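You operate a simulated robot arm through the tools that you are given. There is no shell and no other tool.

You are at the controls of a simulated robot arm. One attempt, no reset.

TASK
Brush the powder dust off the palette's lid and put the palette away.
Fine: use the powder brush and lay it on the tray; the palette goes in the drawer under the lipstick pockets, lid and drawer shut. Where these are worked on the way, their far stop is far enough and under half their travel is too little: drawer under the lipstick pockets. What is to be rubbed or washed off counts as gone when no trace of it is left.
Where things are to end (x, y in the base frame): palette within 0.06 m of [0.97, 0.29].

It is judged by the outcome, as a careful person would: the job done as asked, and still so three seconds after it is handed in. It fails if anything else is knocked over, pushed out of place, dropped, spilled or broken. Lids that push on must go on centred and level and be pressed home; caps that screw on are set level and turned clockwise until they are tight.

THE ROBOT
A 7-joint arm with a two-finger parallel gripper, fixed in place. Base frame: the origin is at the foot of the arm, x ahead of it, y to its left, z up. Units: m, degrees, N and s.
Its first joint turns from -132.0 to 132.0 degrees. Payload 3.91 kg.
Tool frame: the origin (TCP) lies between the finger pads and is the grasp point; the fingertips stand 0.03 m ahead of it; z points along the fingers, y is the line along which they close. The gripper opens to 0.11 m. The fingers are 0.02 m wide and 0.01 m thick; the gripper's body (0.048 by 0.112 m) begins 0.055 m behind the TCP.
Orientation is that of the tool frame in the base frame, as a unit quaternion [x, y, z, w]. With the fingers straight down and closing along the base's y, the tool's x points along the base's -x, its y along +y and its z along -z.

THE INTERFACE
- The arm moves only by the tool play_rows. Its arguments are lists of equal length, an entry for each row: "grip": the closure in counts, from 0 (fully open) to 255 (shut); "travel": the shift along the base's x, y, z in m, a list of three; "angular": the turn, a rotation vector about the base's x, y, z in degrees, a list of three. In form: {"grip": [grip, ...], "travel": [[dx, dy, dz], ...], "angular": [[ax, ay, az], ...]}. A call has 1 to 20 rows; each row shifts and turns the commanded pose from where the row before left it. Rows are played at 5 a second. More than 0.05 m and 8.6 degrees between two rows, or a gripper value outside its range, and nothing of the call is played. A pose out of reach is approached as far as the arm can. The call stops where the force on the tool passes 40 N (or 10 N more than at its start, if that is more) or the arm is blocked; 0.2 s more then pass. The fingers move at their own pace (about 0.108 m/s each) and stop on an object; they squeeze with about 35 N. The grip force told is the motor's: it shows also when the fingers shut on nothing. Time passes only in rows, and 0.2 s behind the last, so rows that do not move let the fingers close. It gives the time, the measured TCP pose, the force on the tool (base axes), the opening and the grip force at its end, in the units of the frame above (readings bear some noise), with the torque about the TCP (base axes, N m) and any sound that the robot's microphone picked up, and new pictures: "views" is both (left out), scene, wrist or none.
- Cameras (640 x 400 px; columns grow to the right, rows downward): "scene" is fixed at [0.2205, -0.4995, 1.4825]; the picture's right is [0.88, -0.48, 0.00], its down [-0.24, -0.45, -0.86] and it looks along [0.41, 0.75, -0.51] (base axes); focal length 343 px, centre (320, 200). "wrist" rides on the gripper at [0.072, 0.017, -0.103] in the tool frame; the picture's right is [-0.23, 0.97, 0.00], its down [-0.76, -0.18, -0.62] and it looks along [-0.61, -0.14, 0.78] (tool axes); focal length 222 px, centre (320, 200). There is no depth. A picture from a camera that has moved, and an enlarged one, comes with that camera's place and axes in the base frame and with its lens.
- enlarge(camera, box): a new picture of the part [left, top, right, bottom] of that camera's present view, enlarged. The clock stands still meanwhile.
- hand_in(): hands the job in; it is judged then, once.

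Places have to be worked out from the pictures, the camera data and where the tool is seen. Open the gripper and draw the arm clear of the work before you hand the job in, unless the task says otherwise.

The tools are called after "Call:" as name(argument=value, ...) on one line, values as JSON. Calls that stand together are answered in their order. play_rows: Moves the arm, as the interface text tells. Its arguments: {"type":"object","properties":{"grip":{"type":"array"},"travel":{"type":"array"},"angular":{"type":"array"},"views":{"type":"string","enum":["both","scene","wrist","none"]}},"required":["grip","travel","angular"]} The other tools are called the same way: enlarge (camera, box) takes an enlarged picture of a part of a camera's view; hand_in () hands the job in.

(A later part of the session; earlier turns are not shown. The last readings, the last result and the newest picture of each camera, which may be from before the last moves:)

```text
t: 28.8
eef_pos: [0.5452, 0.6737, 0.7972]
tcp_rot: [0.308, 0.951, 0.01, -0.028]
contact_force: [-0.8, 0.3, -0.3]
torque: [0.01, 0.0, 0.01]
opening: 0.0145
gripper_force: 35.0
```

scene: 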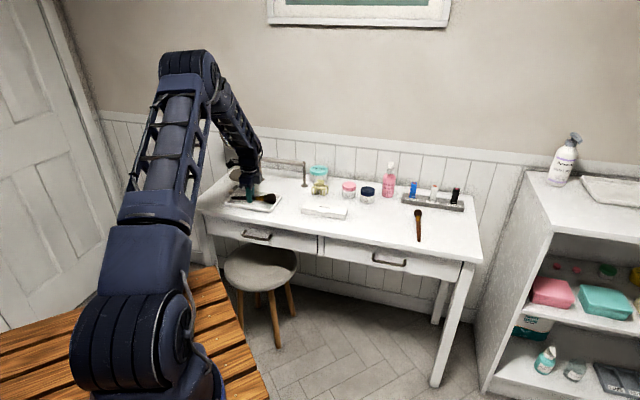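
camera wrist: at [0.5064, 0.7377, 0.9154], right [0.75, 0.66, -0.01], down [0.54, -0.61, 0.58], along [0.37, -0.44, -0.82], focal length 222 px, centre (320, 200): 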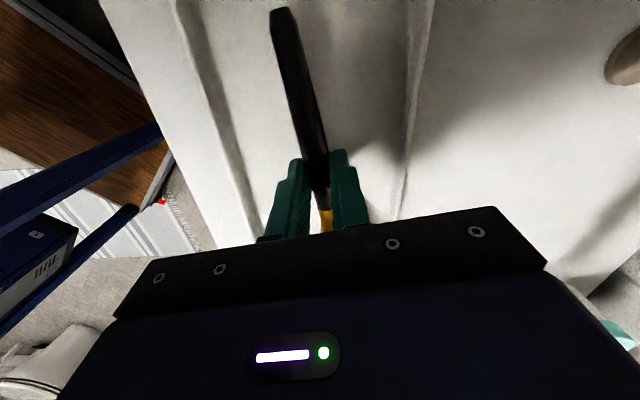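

Call:
play_rows(grip=[255, 255, 255], travel=[[0, 0, -0.0015], [0, 0, -0.0015], [0, 0, 0]], angular=[[0, 0, 0], [0, 0, 0], [0, 0, 0]], views="scene")

Call:
enlarge(camera="scene", box=[220, 170, 290, 220])

```text
t: 29.6
eef_pos: [0.5452, 0.6745, 0.7948]
tcp_rot: [0.308, 0.951, 0.01, -0.029]
contact_force: [-2.4, 1.1, 11.4]
torque: [-0.56, -0.76, 0.01]
opening: 0.0143
gripper_force: 35.2
```

scene: 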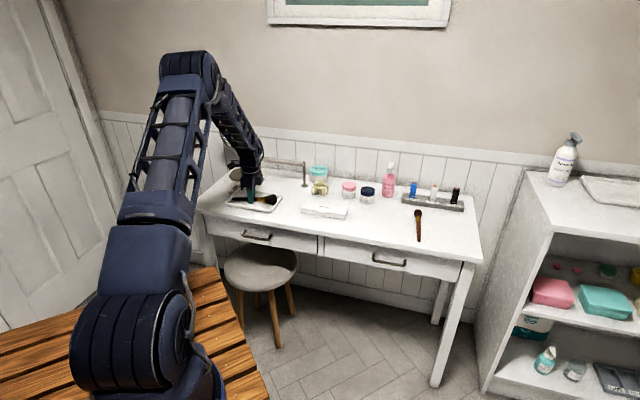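

```text
8.00 times, centred on (255, 195) of scene
camera zoom: at [0.2205, -0.4995, 1.4825], right [0.88, -0.48, 0.0], down [-0.24, -0.45, -0.86], along [0.41, 0.75, -0.51], focal length 2744 px, centre (840, 240)
```

zoom: 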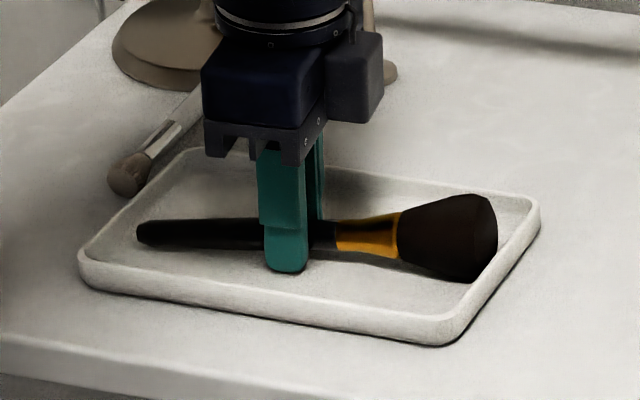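

The head rests on the tray floor and the brush is within the rim. I'll open slightly to release and lift straight up.

Call:
play_rows(grip=[220, 165, 160, 160, 160, 160, 160], travel=[[0, 0, 0], [0, 0, 0], [0, 0, 0.01], [0, 0, 0.03], [0, 0, 0.045], [0, 0, 0.045], [0, 0, 0]], angular=[[0, 0, 0], [0, 0, 0], [0, 0, 0], [0, 0, 0], [0, 0, 0], [0, 0, 0], [-2.06, -2.83, 0]])

Call:
enlarge(camera="scene", box=[220, 160, 290, 220])

```text
t: 31.2
eef_pos: [0.5443, 0.6724, 0.9251]
tcp_rot: [0.309, 0.951, 0.001, 0.0]
contact_force: [0.9, -0.1, -0.3]
torque: [0.02, 0.01, -0.05]
opening: 0.041
gripper_force: 0.0
camera wrist: at [0.4942, 0.7294, 1.0278], right [0.76, 0.66, 0.0], down [0.51, -0.59, 0.62], along [0.41, -0.47, -0.78], focal length 222 px, centre (320, 200)
```

scene: 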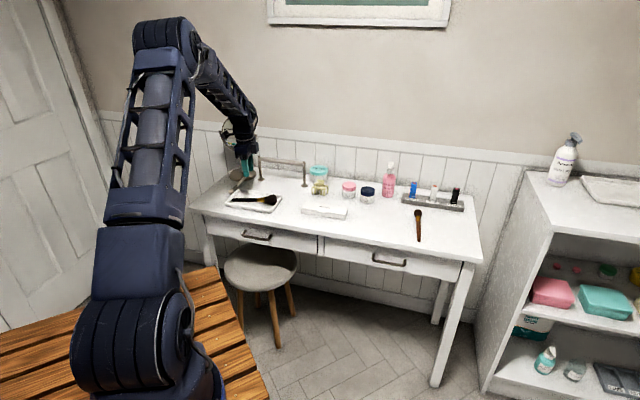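
wrist: 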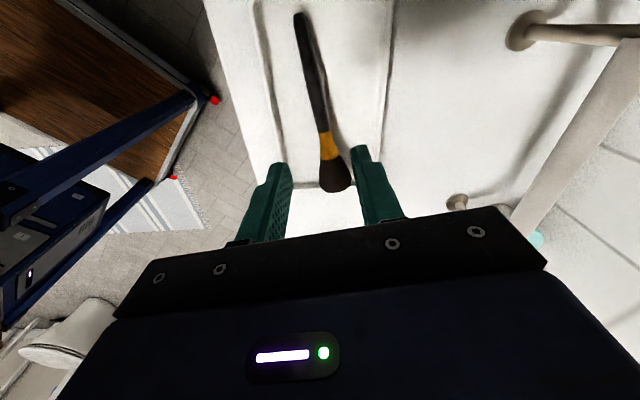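

```text
6.67 times, centred on (255, 190) of scene
camera zoom: at [0.2205, -0.4995, 1.4825], right [0.88, -0.48, 0.0], down [-0.24, -0.45, -0.86], along [0.41, 0.75, -0.51], focal length 2287 px, centre (753, 267)
```

zoom: 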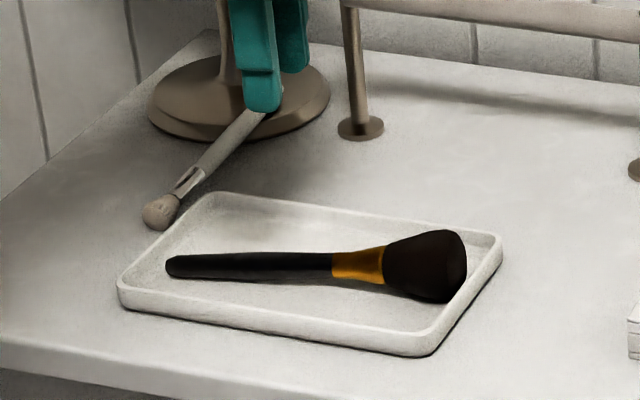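

The brush lies fully inside the tray. Next is the right drawer, whose handle bar I judge to be near (0.867, 0.196, 0.67) and parallel to the desk front. I'll move in front of it with the fingers set to close across the bar.

Call:
play_rows(grip=[100, 60, 60, 60, 60, 60, 60, 60, 60, 60, 60, 60, 60, 60], travel=[[0.0155, -0.044, 0], [0.0155, -0.044, 0], [0.0155, -0.044, 0], [0.0155, -0.044, 0], [0.0155, -0.044, 0], [0.0155, -0.044, 0], [0.0155, -0.044, 0], [0.0155, -0.044, 0], [0.0155, -0.044, 0], [0.0155, -0.044, 0], [0.0155, -0.044, 0], [0.0155, -0.044, 0], [0.0155, -0.044, 0], [0, 0, 0]], angular=[[0, 0, -2], [0, 0, -2], [0, 0, -2], [0, 0, -2], [0, 0, -1.5], [0, 0, 0], [0, 0, 0], [0, 0, 0], [0, 0, 0], [0, 0, 0], [0, 0, 0], [0, 0, 0], [0, 0, 0], [0, 0, 0]], views="none")

Call:
play_rows(grip=[60, 60, 60, 60, 60, 60, 60, 60, 60], travel=[[0, -0.005, -0.02], [0, 0, -0.02], [0, 0, -0.02], [0, 0, -0.02], [0, 0, -0.02], [0, 0, -0.02], [0, 0, -0.02], [0, 0, -0.02], [0, 0, 0]], angular=[[5.25, -5.355, 0], [5.25, -5.355, 0], [5.25, -5.355, 0], [5.25, -5.355, 0], [5.25, -5.355, 0], [5.25, -5.355, 0], [5.25, -5.355, 0], [5.25, -5.355, 0], [0, 0, 0]])

```text
t: 34.2
eef_pos: [0.7474, 0.1018, 0.9239]
tcp_rot: [0.387, 0.922, 0.0, 0.0]
contact_force: [-0.3, -0.5, -0.7]
torque: [0.01, 0.01, -0.04]
opening: 0.0842
gripper_force: 0.1
```

```text
t: 36.2
eef_pos: [0.7466, 0.097, 0.7651]
tcp_rot: [0.333, 0.799, 0.461, 0.195]
contact_force: [-0.2, 0.3, -0.8]
torque: [0.0, -0.01, 0.01]
opening: 0.0842
gripper_force: 0.0
camera wrist: at [0.637, 0.0927, 0.8307], right [0.5, 0.18, 0.85], down [0.08, -0.98, 0.16], along [0.86, -0.01, -0.51], focal length 222 px, centre (320, 200)
```

scene: 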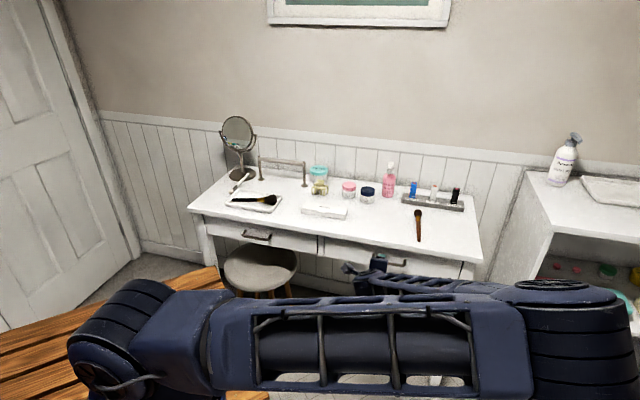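
wrist: 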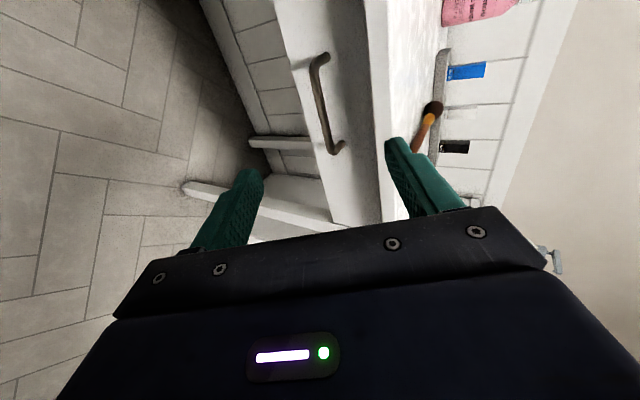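

The arm is in front of the drawer with the handle clearly in view. I'll zoom in to measure its stand-off and check the arm's pose against the surroundings.

Call:
enlarge(camera="wrist", box=[230, 20, 430, 220])

Call:
enlarge(camera="scene", box=[320, 220, 480, 320])

```text
2.00 times, centred on (330, 120) of wrist
camera zoom: at [0.637, 0.0927, 0.8307], right [0.5, 0.18, 0.85], down [0.08, -0.98, 0.16], along [0.86, -0.01, -0.51], focal length 444 px, centre (300, 360)
```

zoom: 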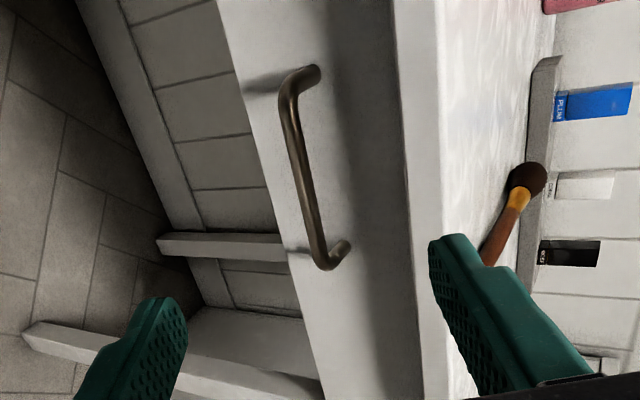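

```text
4.00 times, centred on (400, 270) of scene
camera zoom: at [0.2205, -0.4995, 1.4825], right [0.88, -0.48, 0.0], down [-0.24, -0.45, -0.86], along [0.41, 0.75, -0.51], focal length 1372 px, centre (0, -80)
```

zoom: 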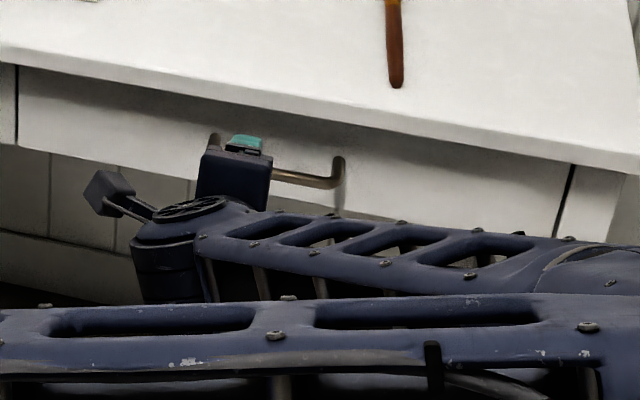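

The bar stands off the drawer front by about 3.5 cm, centred near (0.873, 0.203, 0.664). I'll bring the fingers to a pre-grasp point 8 cm back along the tool axis.

Call:
play_rows(grip=[100, 139, 139, 139], travel=[[0.0225, 0.0161, -0.0179], [0.0225, 0.0161, -0.0179], [0.0225, 0.0161, -0.0179], [0, 0, 0]], angular=[[0, 0, 0], [0, 0, 0], [0, 0, 0], [0, 0, 0]])

Call:
enlarge(camera="wrist", box=[230, 20, 430, 220])

```text
t: 37.2
eef_pos: [0.8145, 0.145, 0.71]
tcp_rot: [0.334, 0.799, 0.461, 0.195]
contact_force: [-0.1, -0.2, 0.2]
torque: [0.01, -0.03, -0.01]
opening: 0.0502
gripper_force: 0.0
camera wrist: at [0.7037, 0.1404, 0.7765], right [0.5, 0.18, 0.84], down [0.09, -0.98, 0.16], along [0.86, -0.01, -0.51], focal length 222 px, centre (320, 200)
```

scene: 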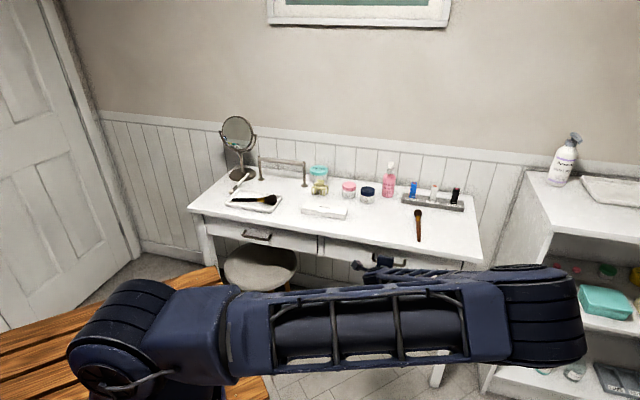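
wrist: 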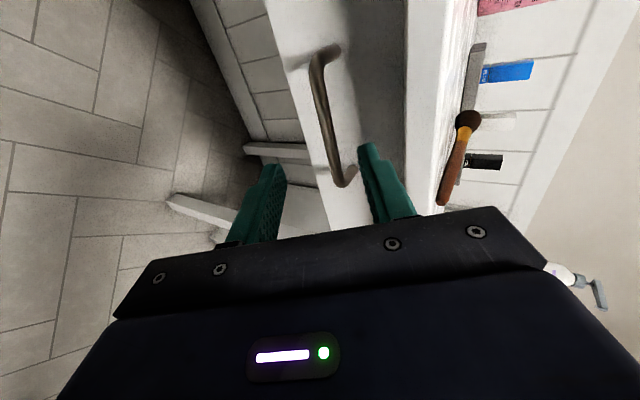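

```text
2.00 times, centred on (330, 120) of wrist
camera zoom: at [0.7037, 0.1404, 0.7765], right [0.5, 0.18, 0.84], down [0.09, -0.98, 0.16], along [0.86, -0.01, -0.51], focal length 444 px, centre (300, 360)
```

zoom: 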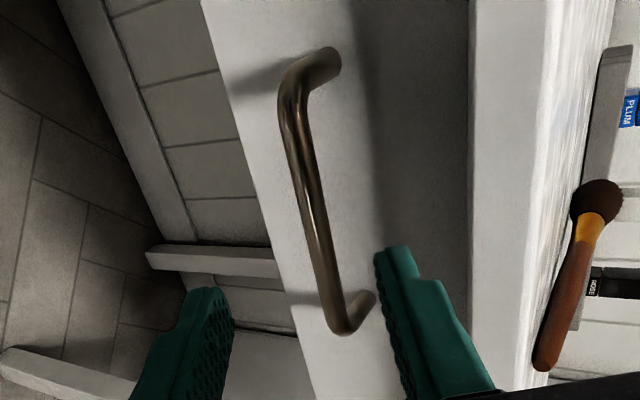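

The bar is nearly on the tool axis, offset only about 6 mm upward. I'll correct that and advance 3.5 cm to check the depth again.

Call:
play_rows(grip=[139, 139, 139], travel=[[0.012, 0.012, -0.0035], [0.012, 0.012, -0.0085], [0, 0, 0]], angular=[[0, 0, 0], [0, 0, 0], [0, 0, 0]], views="wrist")

Call:
enlarge(camera="wrist", box=[230, 20, 430, 220])

Call:
enlarge(camera="scene", box=[340, 230, 440, 300])

```text
t: 38.0
eef_pos: [0.8393, 0.1713, 0.6991]
tcp_rot: [0.335, 0.799, 0.461, 0.194]
contact_force: [0.0, 0.6, -0.9]
torque: [-0.01, -0.05, 0.03]
opening: 0.0498
gripper_force: 0.1
camera wrist: at [0.7288, 0.1667, 0.7642], right [0.51, 0.18, 0.84], down [0.08, -0.98, 0.16], along [0.86, -0.01, -0.51], focal length 222 px, centre (320, 200)
```

wrist: 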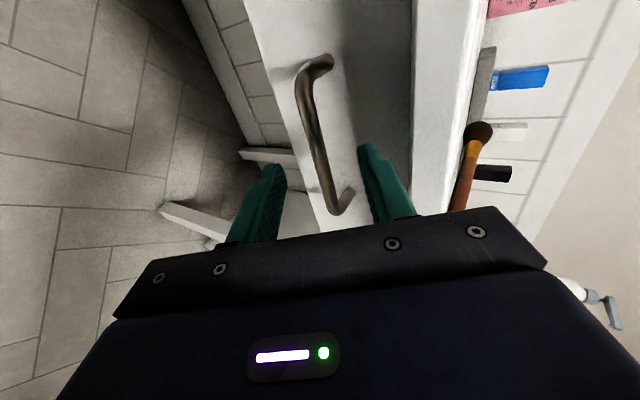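

```text
2.00 times, centred on (330, 120) of wrist
camera zoom: at [0.7288, 0.1667, 0.7642], right [0.51, 0.18, 0.84], down [0.08, -0.98, 0.16], along [0.86, -0.01, -0.51], focal length 444 px, centre (300, 360)
```

zoom: 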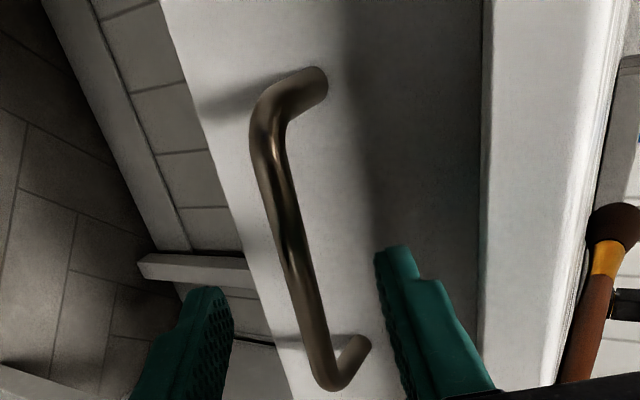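

```text
5.71 times, centred on (390, 265) of scene
camera zoom: at [0.2205, -0.4995, 1.4825], right [0.88, -0.48, 0.0], down [-0.24, -0.45, -0.86], along [0.41, 0.75, -0.51], focal length 1960 px, centre (-80, -171)
```

zoom: 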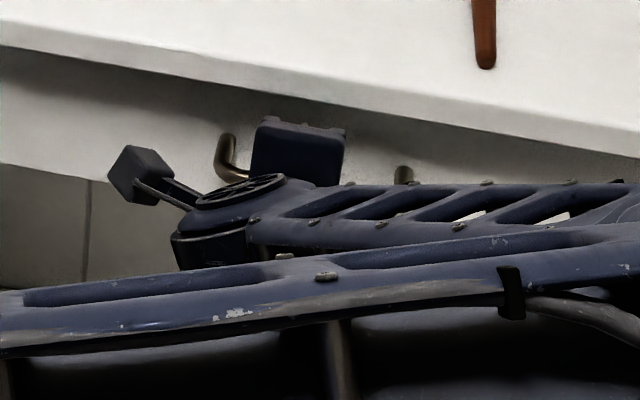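

Re-triangulated, the bar is about 4.1 cm ahead of the TCP and centred between the fingers. I'll advance 2.3 cm and close on it.

Call:
play_rows(grip=[139, 139, 139], travel=[[0.0071, 0.007, -0.0058], [0.0071, 0.007, -0.0058], [0, 0, 0]], angular=[[0, 0, 0], [0, 0, 0], [0, 0, 0]], views="wrist")

Call:
enlarge(camera="wrist", box=[230, 20, 430, 220])

```text
t: 38.8
eef_pos: [0.8531, 0.1841, 0.6865]
tcp_rot: [0.334, 0.799, 0.461, 0.194]
contact_force: [0.3, 0.0, -0.1]
torque: [-0.04, -0.01, 0.0]
opening: 0.05
gripper_force: 0.1
camera wrist: at [0.7428, 0.1792, 0.753], right [0.5, 0.18, 0.84], down [0.09, -0.98, 0.16], along [0.86, -0.01, -0.51], focal length 222 px, centre (320, 200)
```

wrist: 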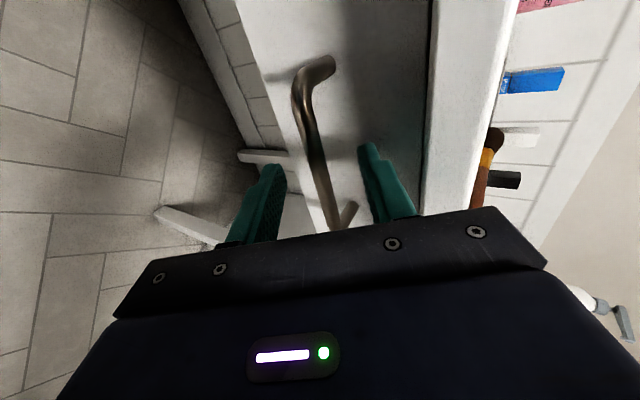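

```text
2.00 times, centred on (330, 120) of wrist
camera zoom: at [0.7428, 0.1792, 0.753], right [0.5, 0.18, 0.84], down [0.09, -0.98, 0.16], along [0.86, -0.01, -0.51], focal length 444 px, centre (300, 360)
```

zoom: 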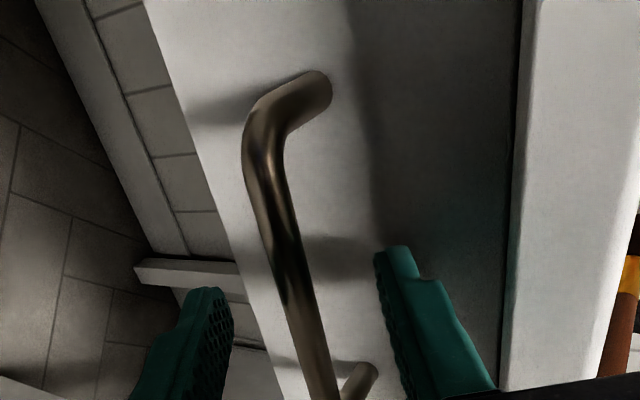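

The bar sits centred between the pads, so I'll close the gripper on it.

Call:
play_rows(grip=[200, 255, 255, 255], travel=[[0, 0, 0], [0, 0, 0], [0, 0, 0], [0, 0, 0]], angular=[[0, 0, 0], [0, 0, 0], [0, 0, 0], [0, 0, 0]], views="wrist")

```text
t: 39.8
eef_pos: [0.8521, 0.1847, 0.6876]
tcp_rot: [0.334, 0.799, 0.461, 0.196]
contact_force: [1.2, -0.3, 5.5]
torque: [0.3, 0.14, -0.05]
opening: 0.0106
gripper_force: 45.2
camera wrist: at [0.7427, 0.1793, 0.7534], right [0.5, 0.18, 0.84], down [0.09, -0.98, 0.16], along [0.86, -0.01, -0.51], focal length 222 px, centre (320, 200)
```

wrist: 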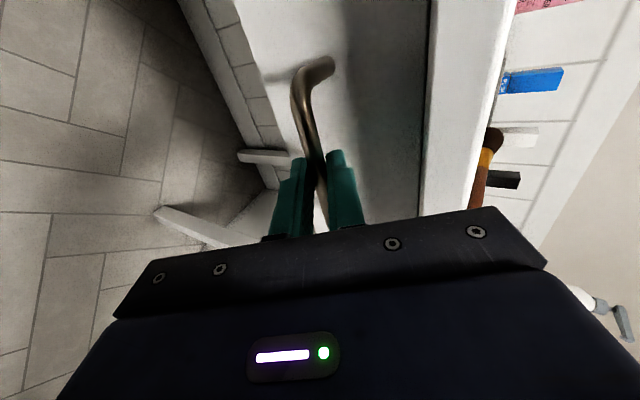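

The bar is gripped (opening 0.0106). I'll pull straight out along (-0.71, -0.71) and watch the forces.

Call:
play_rows(grip=[255, 255, 255, 255, 255, 255], travel=[[-0.007, -0.007, 0], [-0.0106, -0.0106, 0], [-0.0106, -0.0106, 0], [-0.0106, -0.0106, 0], [-0.0106, -0.0106, 0], [0, 0, 0]], angular=[[0, 0, 0], [0, 0, 0], [0, 0, 0], [0, 0, 0], [0, 0, 0], [0, 0, 0]])

```text
t: 41.2
eef_pos: [0.8021, 0.1334, 0.6874]
tcp_rot: [0.333, 0.798, 0.462, 0.196]
contact_force: [-1.3, 1.8, 30.0]
torque: [0.73, -0.03, 0.21]
opening: 0.0109
gripper_force: 44.8
camera wrist: at [0.6926, 0.1293, 0.7531], right [0.5, 0.18, 0.85], down [0.08, -0.98, 0.16], along [0.86, -0.01, -0.51], focal length 222 px, centre (320, 200)
```

scene: 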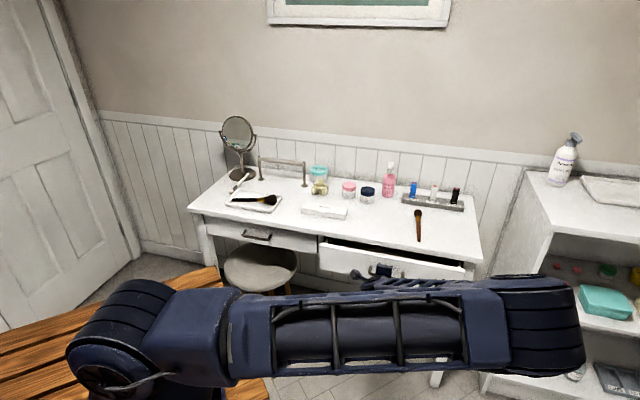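
wrist: 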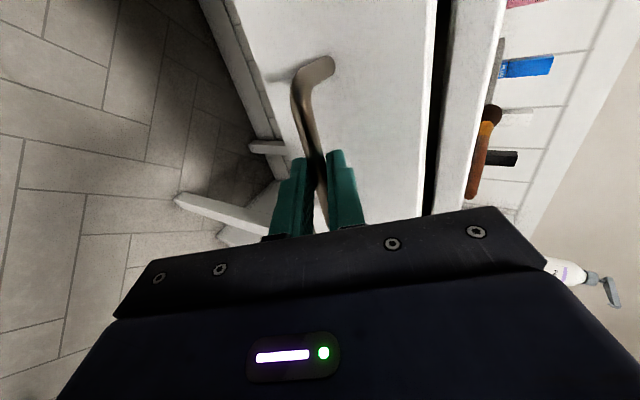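

The drawer is sliding, though the handle pushes up on the tool with 30 N. I'll raise the command slightly while pulling further.

Call:
play_rows(grip=[255, 255, 255, 255, 255, 255], travel=[[0, 0, 0.002], [-0.0106, -0.0106, 0.001], [-0.0106, -0.0106, 0], [-0.0106, -0.0106, 0], [-0.0106, -0.0106, 0], [0, 0, 0]], angular=[[0, 0, 0], [0, 0, 0], [0, 0, 0], [0, 0, 0], [0, 0, 0], [0, 0, 0]])

```text
t: 42.2
eef_pos: [0.7694, 0.1011, 0.6872]
tcp_rot: [0.336, 0.8, 0.458, 0.192]
contact_force: [3.2, -2.1, -9.5]
torque: [0.14, 0.31, 0.47]
opening: 0.0107
gripper_force: 44.3
stopped in row 5: the force on the tool passed its limit at 42 N (the readings are from after the stop); the commanded pose is now the measured one
camera wrist: at [0.6602, 0.0964, 0.7545], right [0.51, 0.18, 0.84], down [0.09, -0.98, 0.16], along [0.86, -0.01, -0.52], focal length 222 px, centre (320, 200)
```

scene: 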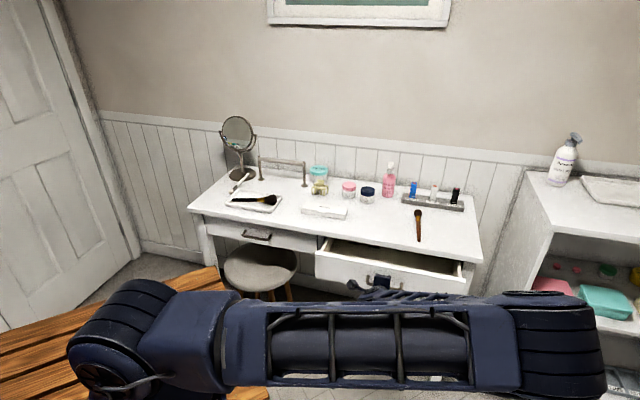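
wrist: 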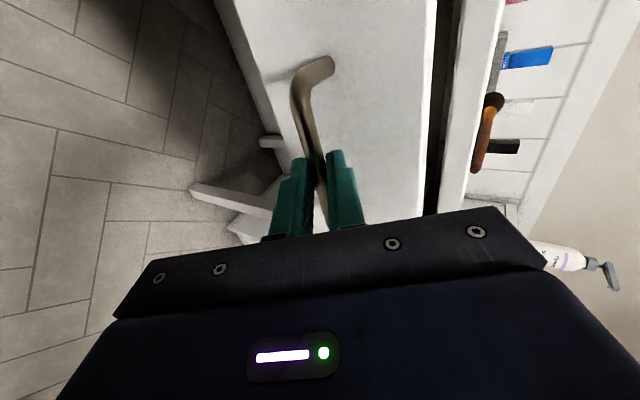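

The drawer is about 12 cm out when a 42 N peak stopped the row. I'll see whether it's at its stop by pulling gently again.

Call:
play_rows(grip=[255, 255, 255, 255], travel=[[0, 0, 0], [-0.004, -0.004, 0], [-0.006, -0.006, 0], [0, 0, 0]], angular=[[0, 0, 0], [0, 0, 0], [0, 0, 0], [0, 0, 0]], views="none")

Call:
enlarge(camera="scene", box=[300, 220, 500, 345])

```text
t: 43.2
eef_pos: [0.7585, 0.0913, 0.6864]
tcp_rot: [0.336, 0.8, 0.458, 0.193]
contact_force: [5.4, -7.4, -21.5]
torque: [-0.33, 0.21, -0.19]
opening: 0.0108
gripper_force: 45.1
```

```text
3.20 times, centred on (400, 282) of scene
camera zoom: at [0.2205, -0.4995, 1.4825], right [0.88, -0.48, 0.0], down [-0.24, -0.45, -0.86], along [0.41, 0.75, -0.51], focal length 1098 px, centre (64, -64)
```

zoom: 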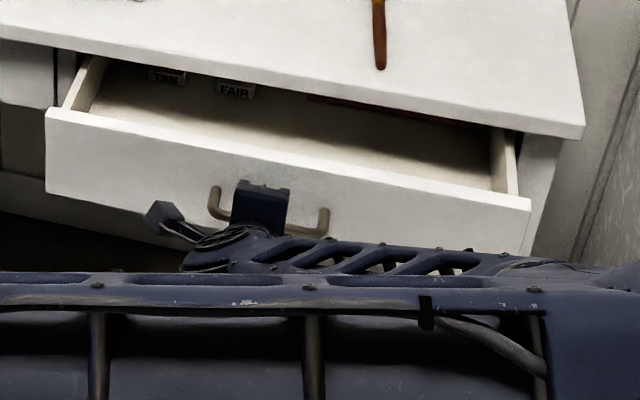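

It still slides freely. The load was only vertical and sideways misalignment, so I'll trim the direction and height and keep pulling.

Call:
play_rows(grip=[255, 255, 255, 255, 255], travel=[[0.001, -0.001, -0.0015], [-0.0068, -0.0074, -0.0005], [-0.007, -0.0074, 0], [-0.007, -0.0074, 0], [0, 0, 0]], angular=[[0, 0, 0], [0, 0, 0], [0, 0, 0], [0, 0, 0], [0, 0, 0]], views="none")

```text
t: 44.5
eef_pos: [0.7369, 0.07, 0.6877]
tcp_rot: [0.336, 0.8, 0.459, 0.191]
contact_force: [-9.9, 9.8, 10.4]
torque: [0.35, 0.04, 0.29]
opening: 0.0107
gripper_force: 45.4
```

Now about 16 cm open. I'll keep pulling with small corrections.

Call:
play_rows(grip=[255, 255, 255, 255, 255], travel=[[-0.0008, 0.0008, 0.0005], [-0.0072, -0.0072, 0], [-0.0072, -0.0072, 0], [-0.0072, -0.0072, 0], [0, 0, 0]], angular=[[0, 0, 0], [0, 0, 0], [0, 0, 0], [0, 0, 0], [0, 0, 0]])

Call:
enlarge(camera="scene", box=[300, 200, 500, 345])

```text
t: 45.6
eef_pos: [0.7165, 0.0475, 0.6888]
tcp_rot: [0.334, 0.8, 0.46, 0.192]
contact_force: [-12.6, 13.1, 4.0]
torque: [0.18, 0.11, 0.11]
opening: 0.0108
gripper_force: 45.1
camera wrist: at [0.6071, 0.043, 0.7543], right [0.51, 0.18, 0.84], down [0.09, -0.98, 0.16], along [0.86, -0.01, -0.52], focal length 222 px, centre (320, 200)
```

scene: 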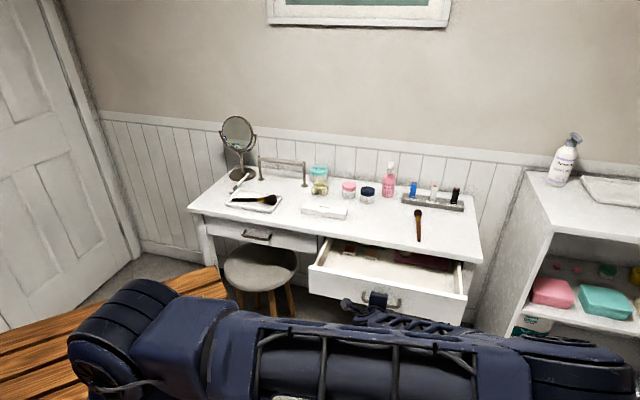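
wrist: 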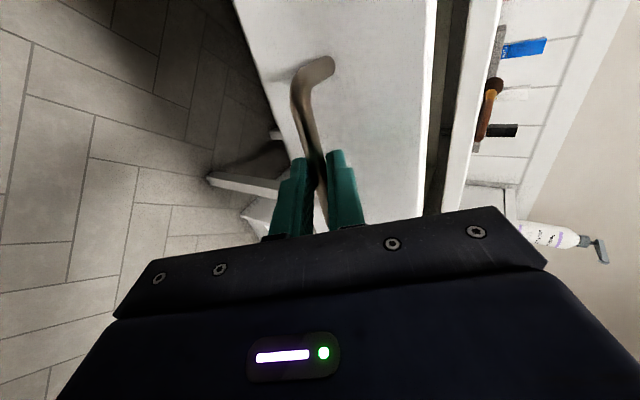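

```text
2.76 times, centred on (400, 272) of scene
camera zoom: at [0.2205, -0.4995, 1.4825], right [0.88, -0.48, 0.0], down [-0.24, -0.45, -0.86], along [0.41, 0.75, -0.51], focal length 946 px, centre (99, 0)
```

zoom: 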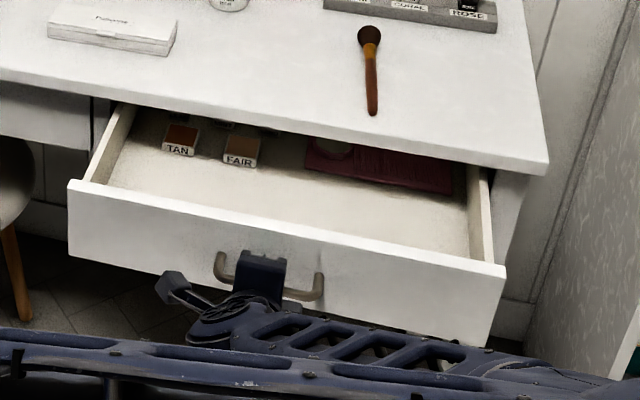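

The drawer is about 19 cm out, with pans and a red item farther back and the front half free. More room is needed, so I'll keep pulling towards the far stop with a lateral correction.

Call:
play_rows(grip=[255, 255, 255, 255, 255], travel=[[-0.001, 0.001, 0], [-0.0074, -0.0071, 0], [-0.0074, -0.0071, 0], [-0.0074, -0.0071, 0], [0, 0, 0]], angular=[[0, 0, 0], [0, 0, 0], [0, 0, 0], [0, 0, 0], [0, 0, 0]], views="none")

```text
t: 46.9
eef_pos: [0.6951, 0.0245, 0.6867]
tcp_rot: [0.336, 0.799, 0.459, 0.192]
contact_force: [2.7, -3.3, 9.3]
torque: [0.11, -0.1, -0.17]
opening: 0.0106
gripper_force: 44.3
```

Call:
play_rows(grip=[255, 255, 255, 255, 255, 255], travel=[[0, 0, 0.0005], [-0.0072, -0.0073, 0], [-0.0072, -0.0073, 0], [-0.0072, -0.0073, 0], [-0.0072, -0.0073, 0], [0, 0, 0]], angular=[[0, 0, 0], [0, 0, 0], [0, 0, 0], [0, 0, 0], [0, 0, 0], [0, 0, 0]])

```text
t: 48.2
eef_pos: [0.6649, -0.0047, 0.6885]
tcp_rot: [0.336, 0.8, 0.459, 0.193]
contact_force: [9.5, -11.5, 4.7]
torque: [-0.06, -0.14, -0.3]
opening: 0.0106
gripper_force: 44.9
camera wrist: at [0.5553, -0.0083, 0.7542], right [0.51, 0.18, 0.84], down [0.08, -0.98, 0.16], along [0.86, -0.01, -0.52], focal length 222 px, centre (320, 200)
```

scene: 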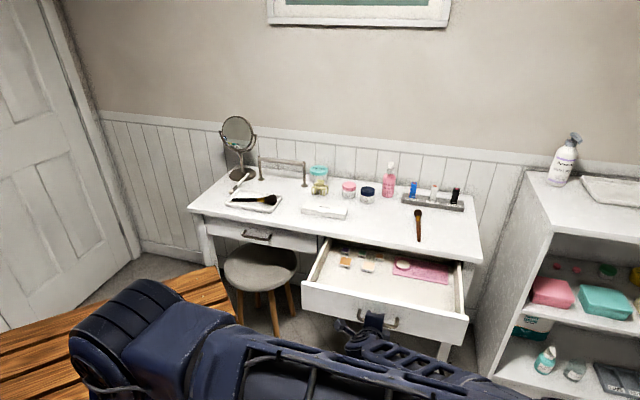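
wrist: 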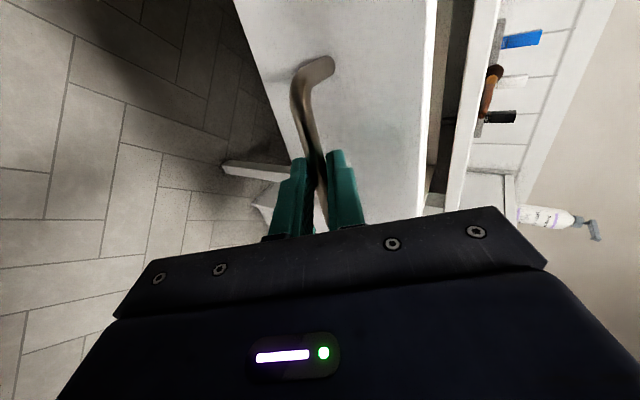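

The drawer is about 27 cm out, well over half its travel, and gives ample room. I'll release the bar and back off along the tool axis.

Call:
play_rows(grip=[200, 139, 139, 139, 139, 139, 139], travel=[[0, 0, 0], [0, 0, 0], [0, 0, 0], [-0.0122, -0.0122, 0.01], [-0.0122, -0.0122, 0.01], [-0.02, -0.02, 0.015], [-0.02, -0.02, 0.02]], angular=[[0, 0, 0], [0, 0, 0], [0, 0, 0], [0, 0, 0], [0, 0, 0], [0, 0, 0], [0, 0, 0]])

Call:
enlarge(camera="scene", box=[280, 200, 480, 340])

```text
t: 49.9
eef_pos: [0.5998, -0.0688, 0.7417]
tcp_rot: [0.335, 0.8, 0.459, 0.193]
contact_force: [0.2, 0.3, 0.3]
torque: [-0.01, -0.03, -0.04]
opening: 0.0503
gripper_force: 0.0
camera wrist: at [0.4905, -0.073, 0.8083], right [0.51, 0.18, 0.84], down [0.09, -0.98, 0.16], along [0.86, -0.01, -0.52], focal length 222 px, centre (320, 200)
```

scene: 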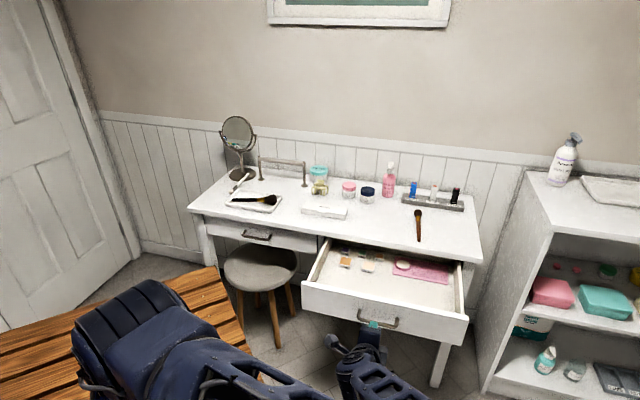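
wrist: 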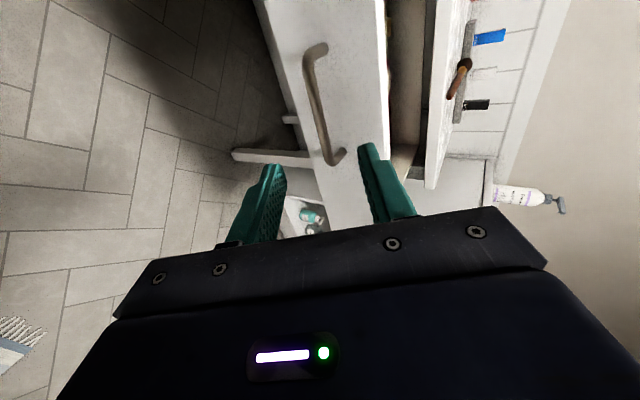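

```text
2.86 times, centred on (380, 270) of scene
camera zoom: at [0.2205, -0.4995, 1.4825], right [0.88, -0.48, 0.0], down [-0.24, -0.45, -0.86], along [0.41, 0.75, -0.51], focal length 980 px, centre (149, 0)
```

zoom: 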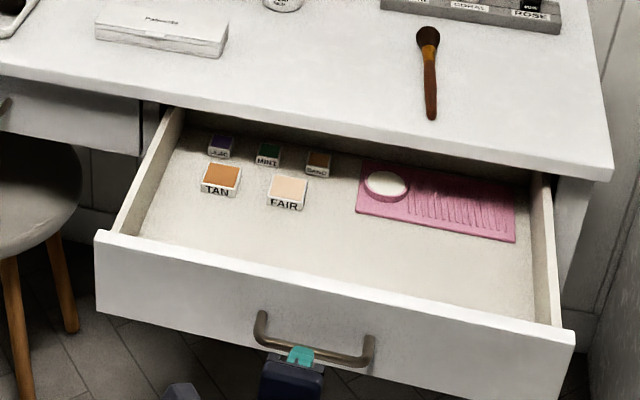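

The bar is released and the front half of the drawer is empty; the palette fits there at about (0.775, 0.093) with the drawer open. I'll raise and level the tool, then go above the palette.

Call:
play_rows(grip=[100, 60, 20, 0, 0, 0, 0, 0, 0], travel=[[0, 0, 0.025], [0, 0, 0.025], [0, 0, 0.025], [0, 0, 0.025], [0, 0, 0.025], [0, 0, 0.025], [0, 0, 0.025], [0, 0, 0.015], [0, 0, 0]], angular=[[-5.25, 5.355, 0], [-5.25, 5.355, 0], [-5.25, 5.355, 0], [-5.25, 5.355, 0], [-5.25, 5.355, 0], [-5.25, 5.355, 0], [-5.25, 5.355, 0], [-5.25, 5.355, 0], [0, 0, 0]], views="scene")

Call:
play_rows(grip=[0, 0, 0, 0, 0, 0, 0, 0, 0, 0, 0, 0, 0, 0], travel=[[0.0125, 0.044, 0], [0.0125, 0.044, 0], [0.0125, 0.044, 0], [0.0125, 0.044, 0], [0.0125, 0.044, 0], [0.0125, 0.044, 0], [0.0125, 0.044, 0], [0.0125, 0.044, 0], [0.0125, 0.044, 0], [0.0125, 0.044, 0], [0.0125, 0.044, 0], [0.0125, 0.044, 0], [0, 0, 0], [0, 0, 0]], angular=[[0, 0, 0], [0, 0, 0], [0, 0, 0], [0, 0, 0], [0, 0, 0], [0, 0, 0], [0, 0, 0], [0, 0, 0], [0, 0, 0], [0, 0, 0], [0, 0, 0], [0, 0, 0], [0, 0, 0], [0, 0, 0]])

```text
t: 51.9
eef_pos: [0.6009, -0.0683, 0.9323]
tcp_rot: [0.388, 0.922, -0.002, -0.002]
contact_force: [0.5, -0.9, -0.6]
torque: [0.04, -0.01, 0.0]
opening: 0.1101
gripper_force: 0.0
```

scene: 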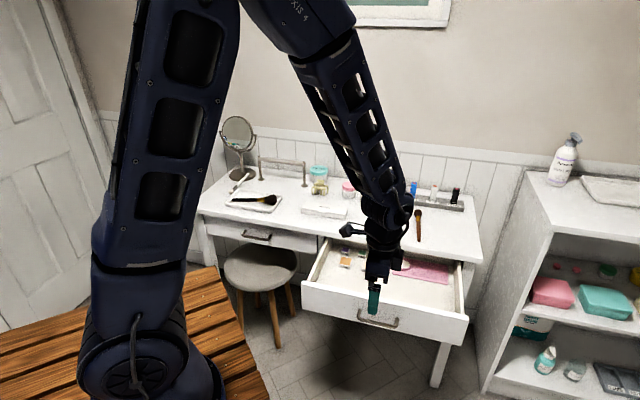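

```text
t: 54.9
eef_pos: [0.7504, 0.4602, 0.932]
tcp_rot: [0.387, 0.922, -0.003, -0.002]
contact_force: [-0.8, -0.2, -0.4]
torque: [0.01, -0.01, 0.01]
opening: 0.1101
gripper_force: 0.0
camera wrist: at [0.7107, 0.524, 1.0357], right [0.85, 0.52, -0.01], down [0.41, -0.67, 0.62], along [0.32, -0.53, -0.78], focal length 222 px, centre (320, 200)
```

scene: 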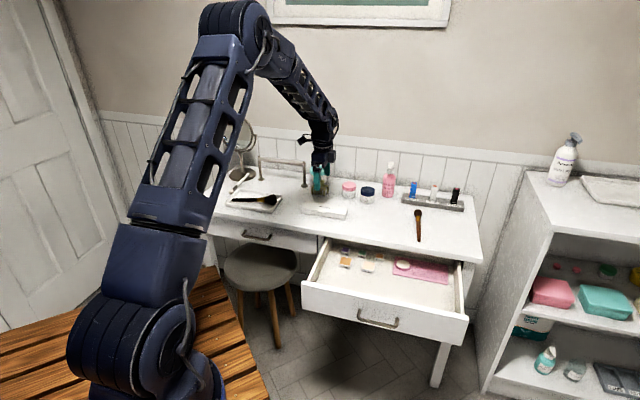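
wrist: 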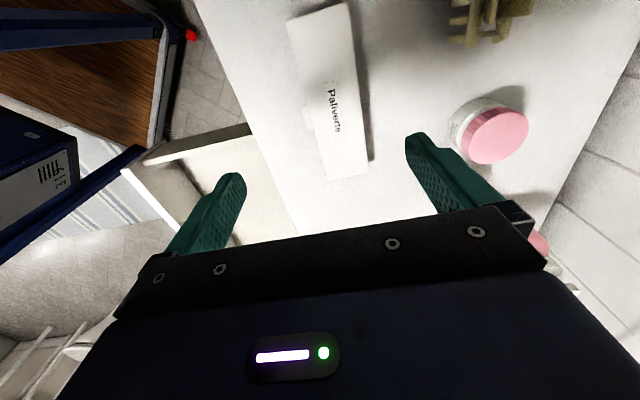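

The palette centre measures about (0.764, 0.473), with its front catch in the middle. I'll grip about 2.8 cm left of centre to avoid the catch, lowering to just above first.

Call:
play_rows(grip=[40, 58, 58, 58, 58], travel=[[-0.0016, 0.0082, -0.025], [-0.0016, 0.0082, -0.025], [-0.0016, 0.0082, -0.025], [-0.0016, 0.0082, -0.022], [0, 0, 0]], angular=[[0, 0, 0], [0, 0, 0], [0, 0, 0], [0, 0, 0], [0, 0, 0]])

Call:
enlarge(camera="scene", box=[285, 165, 365, 225])

```text
t: 56.0
eef_pos: [0.7441, 0.4936, 0.8361]
tcp_rot: [0.387, 0.922, -0.002, -0.002]
contact_force: [-0.6, 0.1, 1.2]
torque: [0.0, 0.02, 0.03]
opening: 0.0849
gripper_force: 0.1
camera wrist: at [0.7055, 0.5581, 0.9382], right [0.85, 0.52, -0.01], down [0.41, -0.67, 0.62], along [0.32, -0.53, -0.78], focal length 222 px, centre (320, 200)
```

scene: 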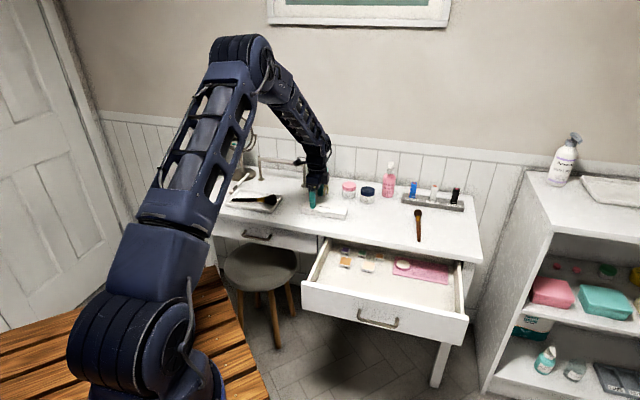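
wrist: 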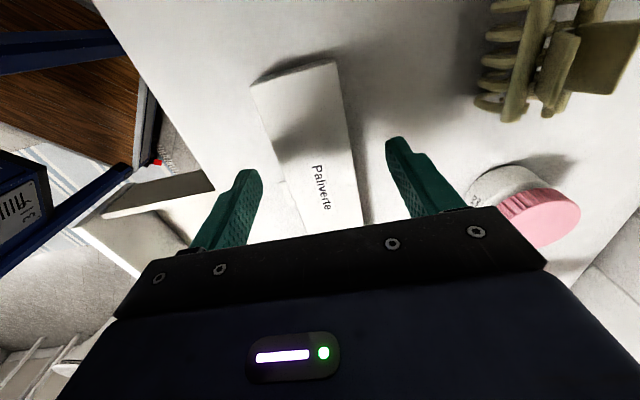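

```text
6.67 times, centred on (325, 195) of scene
camera zoom: at [0.2205, -0.4995, 1.4825], right [0.88, -0.48, 0.0], down [-0.24, -0.45, -0.86], along [0.41, 0.75, -0.51], focal length 2287 px, centre (287, 233)
```

zoom: 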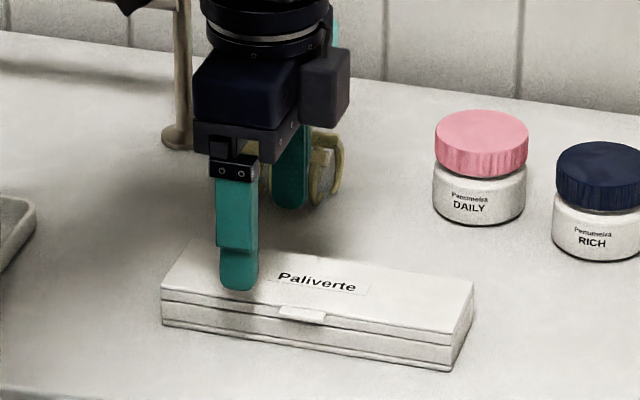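

The fingers straddle the palette and the front finger is clear of the catch. I'll centre 4 mm forward and go down to just above the desk.

Call:
play_rows(grip=[58, 58, 58, 58], travel=[[-0.003, -0.003, -0.015], [0, 0, -0.015], [0, 0, -0.0105], [0, 0, 0]], angular=[[0, 0, 0], [0, 0, 0], [0, 0, 0], [0, 0, 0]])

Call:
enlarge(camera="scene", box=[285, 165, 365, 225])

```text
t: 57.0
eef_pos: [0.7406, 0.4916, 0.7925]
tcp_rot: [0.387, 0.922, -0.002, -0.002]
contact_force: [0.8, 0.1, 0.3]
torque: [-0.01, -0.01, 0.03]
opening: 0.0847
gripper_force: 0.1
camera wrist: at [0.7013, 0.5563, 0.8966], right [0.85, 0.52, -0.01], down [0.41, -0.67, 0.62], along [0.32, -0.53, -0.78], focal length 222 px, centre (320, 200)
```

scene: 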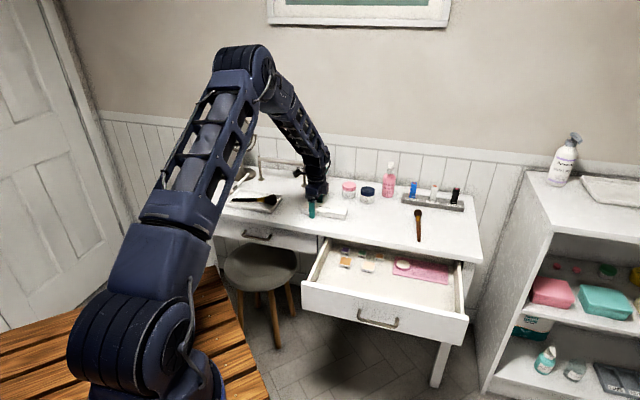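
wrist: 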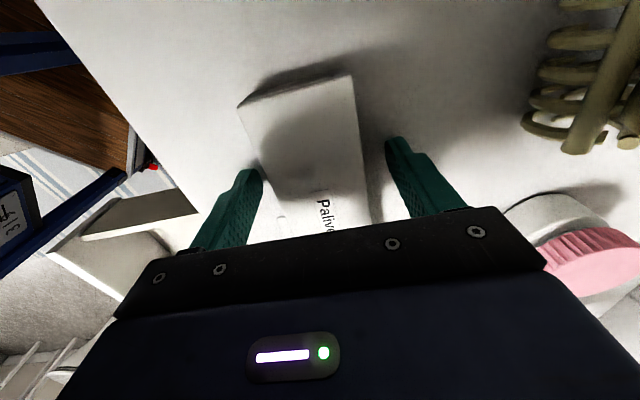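

```text
6.67 times, centred on (325, 195) of scene
camera zoom: at [0.2205, -0.4995, 1.4825], right [0.88, -0.48, 0.0], down [-0.24, -0.45, -0.86], along [0.41, 0.75, -0.51], focal length 2287 px, centre (287, 233)
```

zoom: 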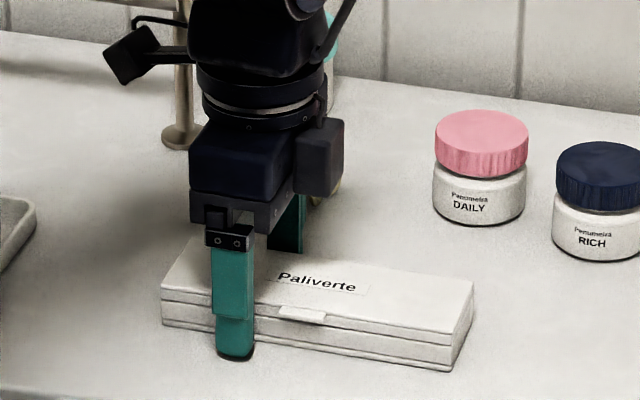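

The fingers straddle the palette close to the desk with no contact. I'll close now.

Call:
play_rows(grip=[110, 160, 255, 255, 255], travel=[[0, 0, 0], [0, 0, 0], [0, 0, 0], [0, 0, 0], [0, 0, 0]], angular=[[0, 0, 0], [0, 0, 0], [0, 0, 0], [0, 0, 0], [0, 0, 0]], views="wrist")

Call:
enlarge(camera="scene", box=[285, 165, 365, 225])

```text
t: 58.2
eef_pos: [0.7393, 0.4917, 0.7928]
tcp_rot: [0.388, 0.922, -0.003, -0.001]
contact_force: [0.3, -0.2, -0.4]
torque: [0.08, -0.04, 0.05]
opening: 0.056
gripper_force: 35.1
camera wrist: at [0.7013, 0.5563, 0.8968], right [0.85, 0.52, -0.01], down [0.41, -0.67, 0.62], along [0.32, -0.53, -0.78], focal length 222 px, centre (320, 200)
```

wrist: 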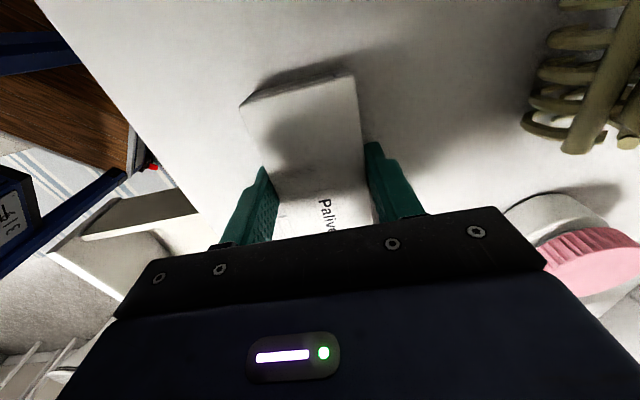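

```text
6.67 times, centred on (325, 195) of scene
camera zoom: at [0.2205, -0.4995, 1.4825], right [0.88, -0.48, 0.0], down [-0.24, -0.45, -0.86], along [0.41, 0.75, -0.51], focal length 2287 px, centre (287, 233)
```

zoom: 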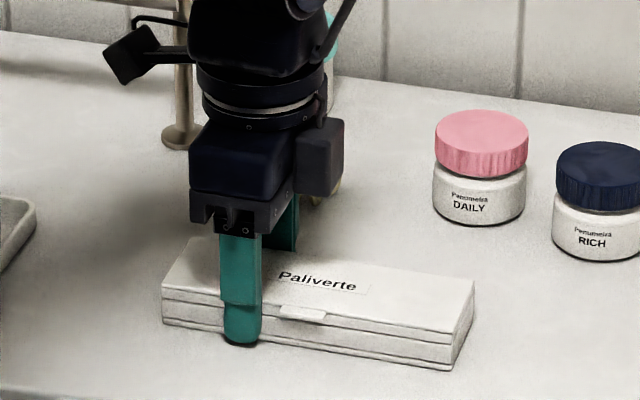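

Gripped at 56 mm with the lid shut. I'll lift a little first and check that it stays level.

Call:
play_rows(grip=[255, 255, 255, 255, 255], travel=[[0, 0, 0.008], [0, 0, 0.012], [0, 0, 0.025], [0, 0, 0.035], [0, 0, 0]], angular=[[0, 0, 0], [0, 0, 0], [0, 0, 0], [0, 0, 0], [0, 0, 0]], views="wrist")

Call:
enlarge(camera="scene", box=[285, 155, 365, 215])

```text
t: 59.5
eef_pos: [0.7421, 0.4918, 0.8731]
tcp_rot: [0.388, 0.922, -0.002, -0.001]
contact_force: [-0.1, -0.4, -2.9]
torque: [0.05, 0.06, 0.01]
opening: 0.0558
gripper_force: 34.9
camera wrist: at [0.7033, 0.5553, 0.9769], right [0.85, 0.52, -0.01], down [0.41, -0.67, 0.62], along [0.32, -0.53, -0.78], focal length 222 px, centre (320, 200)
```

wrist: 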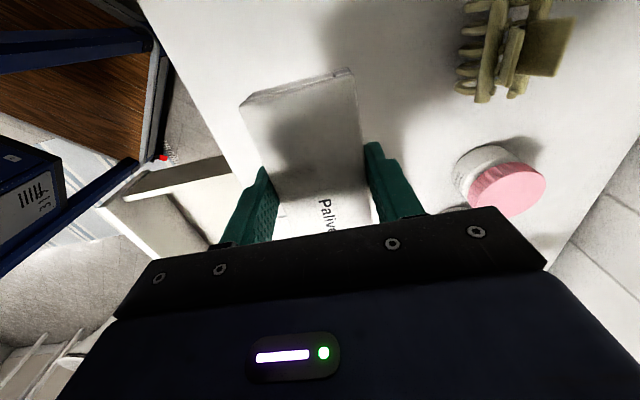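

```text
6.67 times, centred on (325, 185) of scene
camera zoom: at [0.2205, -0.4995, 1.4825], right [0.88, -0.48, 0.0], down [-0.24, -0.45, -0.86], along [0.41, 0.75, -0.51], focal length 2287 px, centre (287, 300)
```

zoom: 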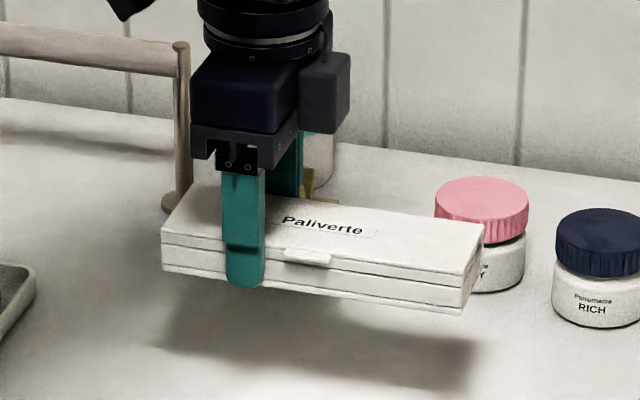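

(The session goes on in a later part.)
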